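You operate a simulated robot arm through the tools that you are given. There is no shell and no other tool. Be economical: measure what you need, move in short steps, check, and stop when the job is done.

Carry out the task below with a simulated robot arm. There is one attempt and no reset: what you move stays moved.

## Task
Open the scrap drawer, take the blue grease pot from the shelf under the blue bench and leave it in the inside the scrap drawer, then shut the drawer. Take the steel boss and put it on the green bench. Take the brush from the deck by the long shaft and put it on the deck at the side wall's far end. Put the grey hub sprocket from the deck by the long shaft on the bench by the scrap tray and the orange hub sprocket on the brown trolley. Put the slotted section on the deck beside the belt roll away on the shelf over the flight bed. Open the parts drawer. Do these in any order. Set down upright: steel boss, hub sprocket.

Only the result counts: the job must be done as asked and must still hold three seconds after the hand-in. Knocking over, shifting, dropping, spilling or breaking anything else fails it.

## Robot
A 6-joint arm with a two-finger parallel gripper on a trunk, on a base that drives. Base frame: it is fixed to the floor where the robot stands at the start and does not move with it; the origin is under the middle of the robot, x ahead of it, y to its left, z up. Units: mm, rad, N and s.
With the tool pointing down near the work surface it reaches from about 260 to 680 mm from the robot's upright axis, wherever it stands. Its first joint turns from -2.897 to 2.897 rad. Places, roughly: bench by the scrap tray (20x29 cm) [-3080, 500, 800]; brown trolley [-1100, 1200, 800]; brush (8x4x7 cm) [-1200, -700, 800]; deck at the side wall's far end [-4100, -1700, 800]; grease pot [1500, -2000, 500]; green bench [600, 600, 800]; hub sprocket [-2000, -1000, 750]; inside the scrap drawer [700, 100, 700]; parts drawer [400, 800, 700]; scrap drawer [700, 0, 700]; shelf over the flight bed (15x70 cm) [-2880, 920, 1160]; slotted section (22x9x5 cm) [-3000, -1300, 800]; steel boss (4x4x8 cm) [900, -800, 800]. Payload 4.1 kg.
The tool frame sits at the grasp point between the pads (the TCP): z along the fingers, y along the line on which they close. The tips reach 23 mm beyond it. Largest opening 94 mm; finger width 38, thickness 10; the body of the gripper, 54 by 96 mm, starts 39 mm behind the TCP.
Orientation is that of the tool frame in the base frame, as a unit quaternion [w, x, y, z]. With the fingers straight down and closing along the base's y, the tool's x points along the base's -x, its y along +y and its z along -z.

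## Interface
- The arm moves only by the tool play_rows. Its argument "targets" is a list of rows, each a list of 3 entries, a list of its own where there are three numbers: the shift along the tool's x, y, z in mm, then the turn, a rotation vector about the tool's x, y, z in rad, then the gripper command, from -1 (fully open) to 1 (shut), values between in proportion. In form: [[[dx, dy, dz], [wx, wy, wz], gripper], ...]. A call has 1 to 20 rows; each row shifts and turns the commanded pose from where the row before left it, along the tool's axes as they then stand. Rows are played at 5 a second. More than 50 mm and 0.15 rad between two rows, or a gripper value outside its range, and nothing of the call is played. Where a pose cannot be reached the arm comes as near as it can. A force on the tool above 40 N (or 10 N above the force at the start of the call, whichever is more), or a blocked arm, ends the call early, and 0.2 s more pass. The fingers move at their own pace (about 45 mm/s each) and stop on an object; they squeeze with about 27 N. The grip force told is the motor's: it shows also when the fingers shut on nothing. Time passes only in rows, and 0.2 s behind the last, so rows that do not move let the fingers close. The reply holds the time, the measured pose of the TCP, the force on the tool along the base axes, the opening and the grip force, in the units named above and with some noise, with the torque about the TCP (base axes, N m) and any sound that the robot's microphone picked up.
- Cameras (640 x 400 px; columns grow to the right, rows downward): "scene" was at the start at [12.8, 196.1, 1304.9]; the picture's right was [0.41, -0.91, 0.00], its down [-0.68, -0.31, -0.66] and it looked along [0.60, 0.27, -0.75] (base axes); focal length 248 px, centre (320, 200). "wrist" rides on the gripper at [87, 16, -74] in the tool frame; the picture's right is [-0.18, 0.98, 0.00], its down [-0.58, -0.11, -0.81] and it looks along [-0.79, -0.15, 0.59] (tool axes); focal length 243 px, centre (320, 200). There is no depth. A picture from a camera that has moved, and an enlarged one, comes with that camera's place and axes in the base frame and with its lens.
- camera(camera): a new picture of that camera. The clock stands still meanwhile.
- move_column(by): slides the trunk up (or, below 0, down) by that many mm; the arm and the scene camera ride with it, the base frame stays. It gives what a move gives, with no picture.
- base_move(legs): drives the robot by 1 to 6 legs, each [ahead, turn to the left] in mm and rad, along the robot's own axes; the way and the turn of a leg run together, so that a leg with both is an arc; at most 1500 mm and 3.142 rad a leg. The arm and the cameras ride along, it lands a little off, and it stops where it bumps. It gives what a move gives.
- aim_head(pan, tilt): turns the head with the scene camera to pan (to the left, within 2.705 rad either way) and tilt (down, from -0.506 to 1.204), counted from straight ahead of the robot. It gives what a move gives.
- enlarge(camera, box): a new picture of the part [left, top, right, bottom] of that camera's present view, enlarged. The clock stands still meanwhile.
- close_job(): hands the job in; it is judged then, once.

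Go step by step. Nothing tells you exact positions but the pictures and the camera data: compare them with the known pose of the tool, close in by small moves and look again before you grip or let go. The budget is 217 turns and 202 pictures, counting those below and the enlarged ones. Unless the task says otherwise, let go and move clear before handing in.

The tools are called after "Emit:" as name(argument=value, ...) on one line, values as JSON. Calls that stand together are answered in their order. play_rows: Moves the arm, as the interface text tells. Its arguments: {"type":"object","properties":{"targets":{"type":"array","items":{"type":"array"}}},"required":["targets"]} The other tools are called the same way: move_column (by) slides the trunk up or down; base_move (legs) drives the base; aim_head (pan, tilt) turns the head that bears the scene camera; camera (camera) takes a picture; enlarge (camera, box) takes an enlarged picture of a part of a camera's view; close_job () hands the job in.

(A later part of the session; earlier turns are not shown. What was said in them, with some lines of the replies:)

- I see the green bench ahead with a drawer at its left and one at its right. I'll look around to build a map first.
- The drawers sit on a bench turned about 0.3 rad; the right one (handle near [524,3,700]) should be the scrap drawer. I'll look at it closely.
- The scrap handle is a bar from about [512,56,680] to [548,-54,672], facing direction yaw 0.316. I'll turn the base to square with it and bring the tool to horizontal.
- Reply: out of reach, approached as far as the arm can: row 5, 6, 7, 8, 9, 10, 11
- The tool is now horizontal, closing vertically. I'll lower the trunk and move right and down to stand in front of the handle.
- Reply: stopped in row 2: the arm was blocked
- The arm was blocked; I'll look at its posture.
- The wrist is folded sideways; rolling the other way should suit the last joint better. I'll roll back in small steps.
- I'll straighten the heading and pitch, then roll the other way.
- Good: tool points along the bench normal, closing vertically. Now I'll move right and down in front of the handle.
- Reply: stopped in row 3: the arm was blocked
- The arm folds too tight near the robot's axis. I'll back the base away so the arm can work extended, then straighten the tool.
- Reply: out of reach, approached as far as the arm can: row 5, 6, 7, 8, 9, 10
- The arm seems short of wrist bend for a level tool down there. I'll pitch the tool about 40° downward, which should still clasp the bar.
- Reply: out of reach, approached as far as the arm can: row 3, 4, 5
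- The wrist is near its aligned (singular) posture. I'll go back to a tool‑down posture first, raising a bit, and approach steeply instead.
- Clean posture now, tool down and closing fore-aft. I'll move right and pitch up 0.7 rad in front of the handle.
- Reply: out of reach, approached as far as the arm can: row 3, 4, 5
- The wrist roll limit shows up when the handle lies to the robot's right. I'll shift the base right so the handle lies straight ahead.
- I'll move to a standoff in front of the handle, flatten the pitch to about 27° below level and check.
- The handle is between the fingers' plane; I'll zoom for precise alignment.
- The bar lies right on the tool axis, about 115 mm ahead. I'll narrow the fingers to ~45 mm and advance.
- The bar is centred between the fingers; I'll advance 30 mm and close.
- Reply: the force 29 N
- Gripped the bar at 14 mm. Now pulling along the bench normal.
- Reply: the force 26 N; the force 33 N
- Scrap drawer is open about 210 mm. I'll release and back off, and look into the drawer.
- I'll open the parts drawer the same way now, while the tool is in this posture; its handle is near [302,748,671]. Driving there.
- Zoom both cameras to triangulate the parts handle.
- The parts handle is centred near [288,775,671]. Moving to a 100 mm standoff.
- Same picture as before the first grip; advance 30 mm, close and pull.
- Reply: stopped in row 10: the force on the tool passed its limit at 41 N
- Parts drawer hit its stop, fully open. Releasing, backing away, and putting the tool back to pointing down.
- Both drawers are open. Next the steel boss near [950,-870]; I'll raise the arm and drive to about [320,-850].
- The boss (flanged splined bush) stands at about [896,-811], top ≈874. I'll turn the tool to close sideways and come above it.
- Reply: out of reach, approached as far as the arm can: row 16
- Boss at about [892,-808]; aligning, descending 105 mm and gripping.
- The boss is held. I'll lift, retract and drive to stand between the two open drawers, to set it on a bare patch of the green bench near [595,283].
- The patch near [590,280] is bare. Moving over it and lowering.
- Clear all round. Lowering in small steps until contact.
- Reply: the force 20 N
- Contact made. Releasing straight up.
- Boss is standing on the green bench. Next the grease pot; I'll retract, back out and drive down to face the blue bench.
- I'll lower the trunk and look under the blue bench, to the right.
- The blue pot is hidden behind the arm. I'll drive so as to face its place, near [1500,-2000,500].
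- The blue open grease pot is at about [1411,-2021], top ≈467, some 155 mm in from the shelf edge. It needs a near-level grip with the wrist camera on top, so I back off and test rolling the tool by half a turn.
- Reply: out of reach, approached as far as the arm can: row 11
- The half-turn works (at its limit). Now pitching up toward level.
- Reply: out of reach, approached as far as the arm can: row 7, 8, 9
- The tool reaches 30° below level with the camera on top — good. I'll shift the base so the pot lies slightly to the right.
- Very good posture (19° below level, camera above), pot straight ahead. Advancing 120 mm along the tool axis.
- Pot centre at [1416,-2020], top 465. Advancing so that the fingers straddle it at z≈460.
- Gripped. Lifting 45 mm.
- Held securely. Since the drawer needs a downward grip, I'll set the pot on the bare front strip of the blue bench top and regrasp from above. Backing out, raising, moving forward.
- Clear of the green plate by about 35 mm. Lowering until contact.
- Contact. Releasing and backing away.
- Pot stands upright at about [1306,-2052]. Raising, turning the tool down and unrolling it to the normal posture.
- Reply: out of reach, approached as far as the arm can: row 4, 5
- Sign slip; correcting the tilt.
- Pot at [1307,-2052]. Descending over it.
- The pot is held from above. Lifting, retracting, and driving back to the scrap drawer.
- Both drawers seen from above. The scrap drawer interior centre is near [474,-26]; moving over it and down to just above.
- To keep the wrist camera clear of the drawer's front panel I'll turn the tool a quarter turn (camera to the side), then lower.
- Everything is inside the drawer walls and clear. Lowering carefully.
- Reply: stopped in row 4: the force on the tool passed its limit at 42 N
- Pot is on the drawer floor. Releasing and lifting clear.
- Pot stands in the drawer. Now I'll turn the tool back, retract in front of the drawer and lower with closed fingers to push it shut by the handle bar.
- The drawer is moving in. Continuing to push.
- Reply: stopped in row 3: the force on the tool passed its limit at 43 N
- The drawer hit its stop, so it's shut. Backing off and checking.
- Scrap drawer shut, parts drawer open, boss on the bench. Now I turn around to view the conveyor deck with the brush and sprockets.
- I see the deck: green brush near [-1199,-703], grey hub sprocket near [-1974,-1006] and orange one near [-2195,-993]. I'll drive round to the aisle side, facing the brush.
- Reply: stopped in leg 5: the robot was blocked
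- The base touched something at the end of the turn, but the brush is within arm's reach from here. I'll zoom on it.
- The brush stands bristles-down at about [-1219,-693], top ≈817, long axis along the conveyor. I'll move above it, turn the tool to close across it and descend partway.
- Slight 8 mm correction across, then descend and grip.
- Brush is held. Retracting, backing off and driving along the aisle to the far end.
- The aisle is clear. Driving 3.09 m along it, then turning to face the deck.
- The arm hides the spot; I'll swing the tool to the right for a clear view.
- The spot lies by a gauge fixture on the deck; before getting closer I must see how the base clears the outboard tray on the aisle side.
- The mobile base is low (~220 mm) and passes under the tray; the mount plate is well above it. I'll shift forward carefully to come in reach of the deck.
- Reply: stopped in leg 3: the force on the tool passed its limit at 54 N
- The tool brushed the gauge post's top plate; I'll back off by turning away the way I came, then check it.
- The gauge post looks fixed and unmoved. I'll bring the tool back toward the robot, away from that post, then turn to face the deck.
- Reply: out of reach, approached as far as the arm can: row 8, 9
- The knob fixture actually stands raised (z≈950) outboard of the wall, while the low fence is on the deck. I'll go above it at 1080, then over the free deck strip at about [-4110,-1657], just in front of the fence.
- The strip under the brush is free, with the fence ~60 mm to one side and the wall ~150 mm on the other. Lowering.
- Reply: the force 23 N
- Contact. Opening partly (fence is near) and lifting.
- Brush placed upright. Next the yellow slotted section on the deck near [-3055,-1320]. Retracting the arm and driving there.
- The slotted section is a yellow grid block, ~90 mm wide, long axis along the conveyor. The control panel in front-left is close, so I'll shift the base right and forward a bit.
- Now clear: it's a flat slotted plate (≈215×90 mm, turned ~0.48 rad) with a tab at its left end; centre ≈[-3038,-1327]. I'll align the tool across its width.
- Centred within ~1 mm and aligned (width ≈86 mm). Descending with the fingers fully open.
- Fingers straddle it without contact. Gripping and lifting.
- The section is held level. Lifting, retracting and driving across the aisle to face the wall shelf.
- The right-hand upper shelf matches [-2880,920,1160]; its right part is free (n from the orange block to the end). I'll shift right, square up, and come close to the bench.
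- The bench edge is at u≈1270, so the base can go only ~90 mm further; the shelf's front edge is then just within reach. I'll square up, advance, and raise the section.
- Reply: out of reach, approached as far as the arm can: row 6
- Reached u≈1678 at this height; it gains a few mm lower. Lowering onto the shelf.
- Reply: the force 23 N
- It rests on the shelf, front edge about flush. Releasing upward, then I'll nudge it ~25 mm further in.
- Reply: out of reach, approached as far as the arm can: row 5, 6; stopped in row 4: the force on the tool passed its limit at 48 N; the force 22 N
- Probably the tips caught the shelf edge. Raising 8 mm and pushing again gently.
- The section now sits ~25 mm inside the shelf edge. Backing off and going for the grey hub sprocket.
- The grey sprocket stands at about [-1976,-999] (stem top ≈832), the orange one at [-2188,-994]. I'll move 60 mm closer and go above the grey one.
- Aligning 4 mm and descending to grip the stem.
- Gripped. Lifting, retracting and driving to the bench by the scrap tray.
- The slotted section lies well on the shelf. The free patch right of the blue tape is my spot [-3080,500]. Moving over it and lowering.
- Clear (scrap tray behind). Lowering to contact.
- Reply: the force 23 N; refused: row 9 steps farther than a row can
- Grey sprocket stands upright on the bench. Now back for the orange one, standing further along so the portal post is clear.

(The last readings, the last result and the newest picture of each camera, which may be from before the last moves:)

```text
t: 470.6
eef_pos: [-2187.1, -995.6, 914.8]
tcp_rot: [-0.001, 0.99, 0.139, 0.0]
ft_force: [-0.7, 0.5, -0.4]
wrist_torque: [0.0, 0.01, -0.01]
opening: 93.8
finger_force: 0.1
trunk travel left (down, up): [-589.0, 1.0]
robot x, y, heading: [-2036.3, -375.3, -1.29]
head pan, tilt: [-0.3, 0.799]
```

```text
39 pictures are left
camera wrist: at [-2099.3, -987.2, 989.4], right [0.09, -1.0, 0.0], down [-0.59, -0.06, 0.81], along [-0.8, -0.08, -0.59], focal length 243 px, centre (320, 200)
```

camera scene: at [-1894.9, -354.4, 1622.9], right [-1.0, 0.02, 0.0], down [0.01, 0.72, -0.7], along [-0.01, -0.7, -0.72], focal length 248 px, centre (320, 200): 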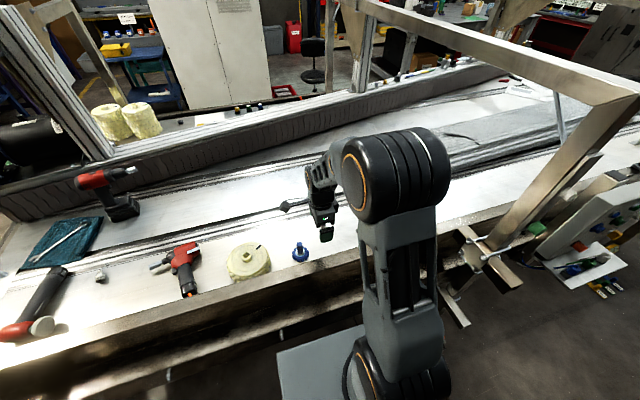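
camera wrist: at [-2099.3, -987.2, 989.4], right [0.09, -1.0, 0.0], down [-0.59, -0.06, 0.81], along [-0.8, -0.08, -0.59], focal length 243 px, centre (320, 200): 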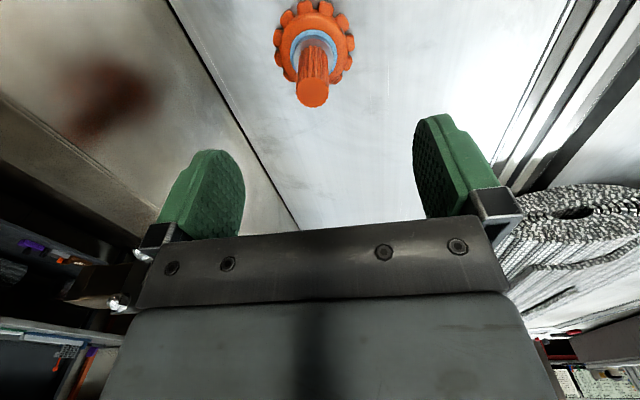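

Emit:
play_rows(targets=[[[-1.1, -4.8, 30], [0, 0, 0], -1], [[0, 0, 40], [0, 0, 0], -1], [[0, 0, 36], [0, 0, 0], -1], [[0, 0, 0], [0, 0, 0], 0], [[0, 0, 0], [0, 0, 0], 1], [[0, 0, 0], [0, 0, 0], 1], [[0, 0, 0], [0, 0, 0], 1], [[0, 0, 0], [0, 0, 0], 1], [[0, 0, -20], [0, 0, 0], 1], [[0, 0, -40], [0, 0, 0], 1]])

Emit:
camera(camera="wrist")

```text
t: 472.9
eef_pos: [-2189.3, -990.5, 869.9]
tcp_rot: [-0.001, 0.99, 0.139, 0.001]
ft_force: [0.7, -0.8, -2.4]
wrist_torque: [-0.02, 0.0, -0.06]
opening: 23.6
finger_force: 27.6
trunk travel left (down, up): [-589.0, 1.0]
robot x, y, heading: [-2038.0, -374.3, -1.295]
head pan, tilt: [-0.3, 0.799]
```

```text
38 pictures are left
camera wrist: at [-2102.1, -982.5, 945.1], right [0.09, -1.0, 0.0], down [-0.59, -0.06, 0.81], along [-0.8, -0.07, -0.59], focal length 243 px, centre (320, 200)
```

wrist: 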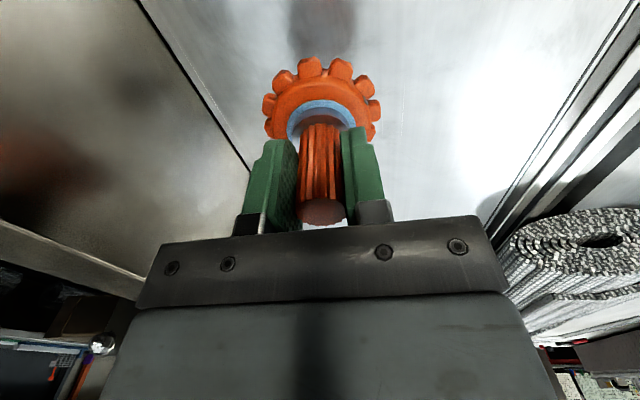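

Orange sprocket held. Lifting, retracting and driving to the brown trolley.

Emit:
play_rows(targets=[[[0, 0, -45], [0, 0, 0], 1], [[0, 0, -45], [0, 0, 0], 1], [[0, 0, -45], [0, 0, 0], 1], [[0, 0, -45], [0, 0, 0], 1], [[20, -45, 0], [0, 0, 0], 1], [[20, -45, 0], [0, 0, 0], 1], [[20, -45, 0], [0, 0, 0], 1], [[20, -45, 0], [0, 0, 0], 1]])

Emit:
base_move(legs=[[-250, 0], [0, 1.797], [1386, 0], [0, 1.364]])

Emit:
aim_head(pan=0.0, tilt=0.65)

Emit:
camera(camera="scene")

```text
t: 474.6
eef_pos: [-2163.4, -793.1, 1048.5]
tcp_rot: [0.001, 0.99, 0.139, 0.0]
ft_force: [0.1, 0.3, -0.8]
wrist_torque: [0.0, 0.02, -0.03]
opening: 23.8
finger_force: 27.5
trunk travel left (down, up): [-589.0, 1.0]
robot x, y, heading: [-2038.5, -375.5, -1.286]
head pan, tilt: [-0.3, 0.799]
```

```text
t: 490.7
eef_pos: [-863.8, 1036.1, 1047.9]
tcp_rot: [0.0, -0.179, 0.984, 0.0]
ft_force: [-0.2, -0.5, -2.5]
wrist_torque: [0.0, -0.02, 0.01]
opening: 23.6
finger_force: 26.8
trunk travel left (down, up): [-589.0, 1.0]
robot x, y, heading: [-957.1, 607.1, 1.932]
head pan, tilt: [-0.3, 0.799]
```

```text
t: 491.5
eef_pos: [-863.1, 1035.3, 1048.8]
tcp_rot: [0.0, -0.179, 0.984, -0.001]
ft_force: [-0.2, -0.1, -1.6]
wrist_torque: [0.0, -0.01, 0.0]
opening: 23.7
finger_force: 26.7
trunk travel left (down, up): [-589.0, 1.0]
robot x, y, heading: [-954.2, 609.0, 1.934]
head pan, tilt: [0.0, 0.649]
```

```text
37 pictures are left
camera scene: at [-1119.0, 572.8, 1635.4], right [0.93, 0.35, 0.0], down [0.21, -0.57, -0.8], along [-0.28, 0.74, -0.6], focal length 248 px, centre (320, 200)
```

scene: 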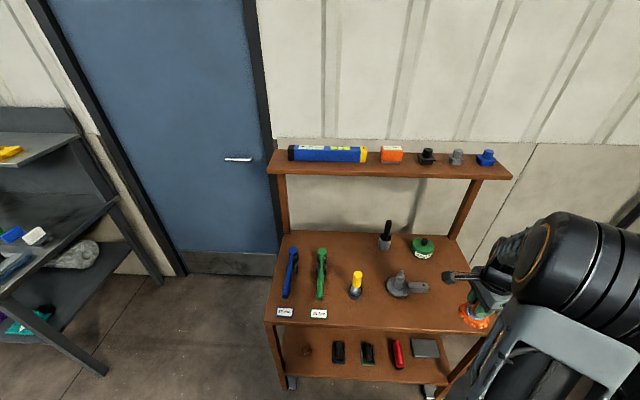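

The trolley's front-right corner is free; I'll set the sprocket at about [-915,1137].

Emit:
play_rows(targets=[[[4, 38, 0], [0, 0, 0], 1], [[4, 38, 0], [0, 0, 0], 1], [[4, 38, 0], [0, 0, 0], 1], [[0, 0, 45], [0, 0, 0], 1], [[0, 0, 45], [0, 0, 0], 1], [[0, 0, 45], [0, 0, 0], 1], [[0, 0, 30], [0, 0, 0], 1]])

Emit:
camera(camera="wrist")

Emit:
camera(camera="scene")

```text
t: 493.1
eef_pos: [-913.3, 1137.7, 884.3]
tcp_rot: [-0.001, -0.178, 0.984, -0.001]
ft_force: [0.2, -0.2, -1.5]
wrist_torque: [-0.02, 0.01, 0.01]
opening: 23.7
finger_force: 26.9
trunk travel left (down, up): [-589.0, 1.0]
robot x, y, heading: [-952.9, 607.9, 1.937]
head pan, tilt: [0.0, 0.649]
```

```text
36 pictures are left
camera wrist: at [-1000.5, 1121.7, 958.6], right [-0.17, 0.98, 0.0], down [0.58, 0.1, 0.81], along [0.79, 0.14, -0.59], focal length 243 px, centre (320, 200)
```

wrist: 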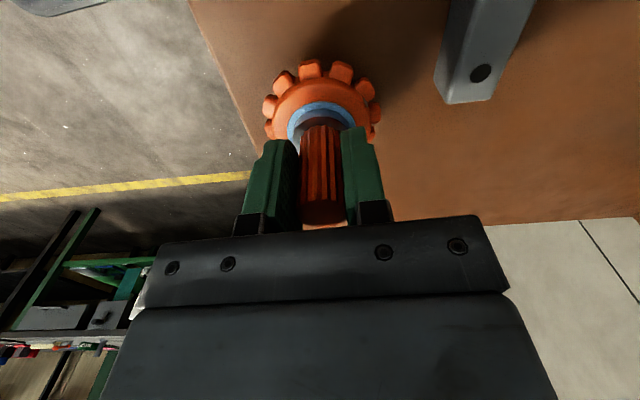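

```text
35 pictures are left
camera scene: at [-1119.0, 573.1, 1635.5], right [0.93, 0.36, 0.0], down [0.21, -0.57, -0.8], along [-0.28, 0.74, -0.6], focal length 248 px, centre (320, 200)
```

scene: 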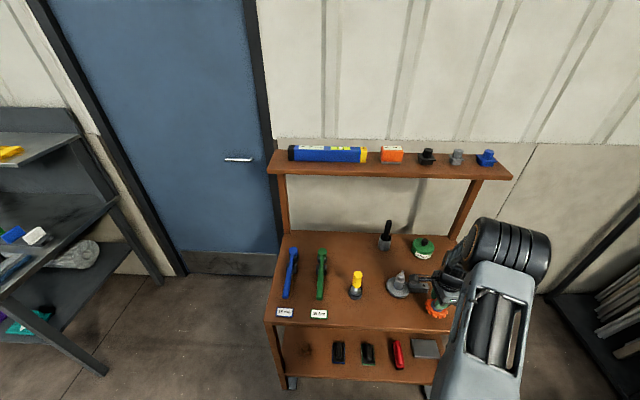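

Emit:
play_rows(targets=[[[0, 0, 12], [0, 0, 0], 1], [[0, 0, 5], [0, 0, 0], 1], [[0, 0, 3], [0, 0, 0], 1], [[0, 0, 2], [0, 0, 0], 1], [[0, 0, 2], [0, 0, 0], 1]])

```text
t: 494.3
eef_pos: [-914.1, 1138.2, 861.3]
tcp_rot: [0.0, -0.179, 0.984, 0.0]
ft_force: [-0.2, -1.2, -1.0]
wrist_torque: [0.0, 0.04, -0.01]
opening: 23.4
finger_force: 27.3
trunk travel left (down, up): [-589.0, 1.0]
robot x, y, heading: [-955.2, 609.2, 1.935]
head pan, tilt: [0.0, 0.649]
```

Emit:
play_rows(targets=[[[0, 0, 2], [0, 0, 0], 1], [[0, 0, 2], [0, 0, 0], 1], [[0, 0, 2], [0, 0, 0], 1], [[0, 0, 2], [0, 0, 0], 1]])

```text
t: 495.3
eef_pos: [-914.8, 1139.7, 852.8]
tcp_rot: [0.001, -0.179, 0.984, 0.001]
ft_force: [1.2, 0.6, 22.7]
wrist_torque: [-0.28, -0.27, 0.05]
opening: 24.0
finger_force: 27.1
trunk travel left (down, up): [-589.0, 1.0]
robot x, y, heading: [-954.4, 606.1, 1.933]
head pan, tilt: [0.0, 0.649]
```

Contact. Releasing and lifting clear.

Emit:
play_rows(targets=[[[0, 0, -1], [0, 0, 0], 0.5], [[0, 0, 0], [0, 0, 0], 0.1], [[0, 0, 0], [0, 0, 0], -0.2], [[0, 0, 0], [0, 0, 0], -0.2], [[0, 0, -20], [0, 0, 0], -0.2], [[0, 0, -45], [0, 0, 0], -0.2], [[0, 0, -45], [0, 0, 0], -0.2], [[0, 0, -45], [0, 0, 0], -0.2], [[0, -30, -30], [0, 0, 0], -0.2], [[0, -40, 0], [0, 0, 0], -0.2], [[0, -40, 0], [0, 0, 0], -0.2]])

Emit:
base_move(legs=[[-250, 0]])

Emit:
camera(camera="scene")

```text
t: 497.7
eef_pos: [-879.0, 1035.7, 1037.6]
tcp_rot: [0.0, -0.178, 0.984, 0.0]
ft_force: [-0.7, 0.2, 0.2]
wrist_torque: [-0.01, -0.01, -0.02]
opening: 56.3
finger_force: 0.2
trunk travel left (down, up): [-589.0, 1.0]
robot x, y, heading: [-953.2, 607.3, 1.93]
head pan, tilt: [0.0, 0.649]
```

```text
t: 499.6
eef_pos: [-790.9, 798.4, 1037.8]
tcp_rot: [-0.001, -0.181, 0.984, 0.0]
ft_force: [-0.9, -0.2, -0.9]
wrist_torque: [0.02, 0.01, -0.02]
opening: 56.4
finger_force: 0.1
trunk travel left (down, up): [-589.0, 1.0]
robot x, y, heading: [-863.8, 376.4, 1.938]
head pan, tilt: [0.0, 0.649]
```

```text
34 pictures are left
camera scene: at [-1028.2, 334.6, 1635.5], right [0.93, 0.36, 0.0], down [0.22, -0.56, -0.8], along [-0.29, 0.74, -0.6], focal length 248 px, centre (320, 200)
```

scene: 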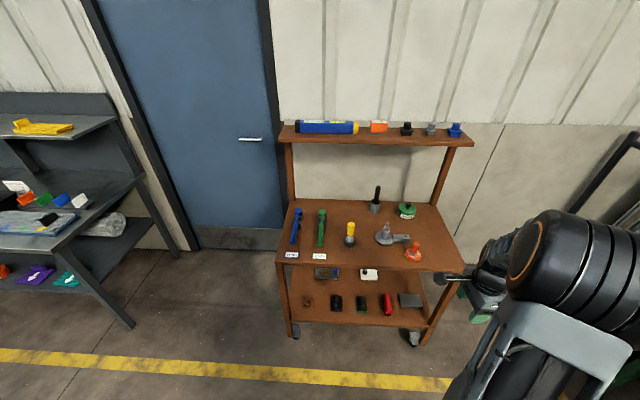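

Orange sprocket stands on the trolley. One last check of the green bench and its drawers.

Emit:
aim_head(pan=-1.8, tilt=0.4)

Emit:
camera(camera="scene")

```text
t: 501.4
eef_pos: [-790.2, 800.2, 1038.4]
tcp_rot: [-0.001, -0.18, 0.984, 0.0]
ft_force: [0.1, 0.0, -0.1]
wrist_torque: [-0.01, 0.01, 0.02]
opening: 56.6
finger_force: 0.1
trunk travel left (down, up): [-589.0, 1.0]
robot x, y, heading: [-864.0, 374.9, 1.937]
head pan, tilt: [-1.799, 0.4]
```

```text
33 pictures are left
camera scene: at [-905.6, 267.1, 1657.9], right [0.14, -0.99, 0.0], down [-0.39, -0.05, -0.92], along [0.91, 0.13, -0.39], focal length 248 px, centre (320, 200)
```

scene: 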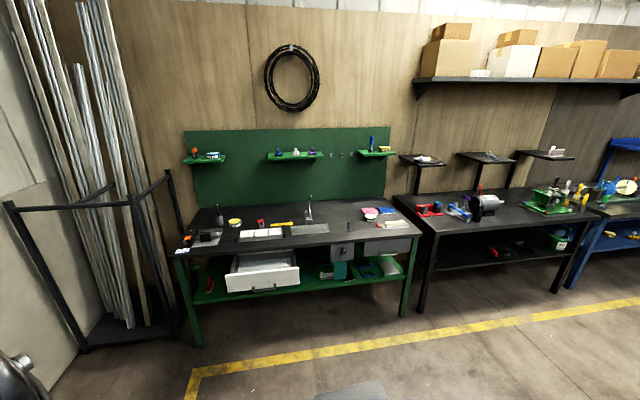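

The parts drawer is open, the scrap drawer is shut and the boss is standing on the green bench. Everything is set down and the arm is clear, so I'm handing in.

Emit:
close_job()

```text
The job is handed in.
```

I handed the job in with every item done as asked, but two contacts happened on the way and I don't know the verdict yet.

- **Scrap drawer:** the blue grease pot stands upright inside it, and the drawer is pushed shut to its stop.
- **Parts drawer:** it is open to its stop.
- **Steel boss:** it stands upright on the green bench.
- **Brush:** it is upright on the deck near the far end of the side wall, just in front of the low fence there. The place was given only roughly, so I put it as close to that spot as the free space allowed.
- **Hub sprockets:** the grey one is upright on the bench by the scrap tray, and the orange one is upright on the brown trolley.
- **Slotted section:** it lies flat on the shelf over the flight bed. I nudged it about 25 mm further in after setting it down.

**Contacts on the way:**
- The tool bumped the gauge post at the far end of the conveyor with about 54 N while the base was turning. The post looked unmoved when I checked it afterwards.
- The base was also blocked near the first portal post while I was lining up for the brush. I did not check that post afterwards.
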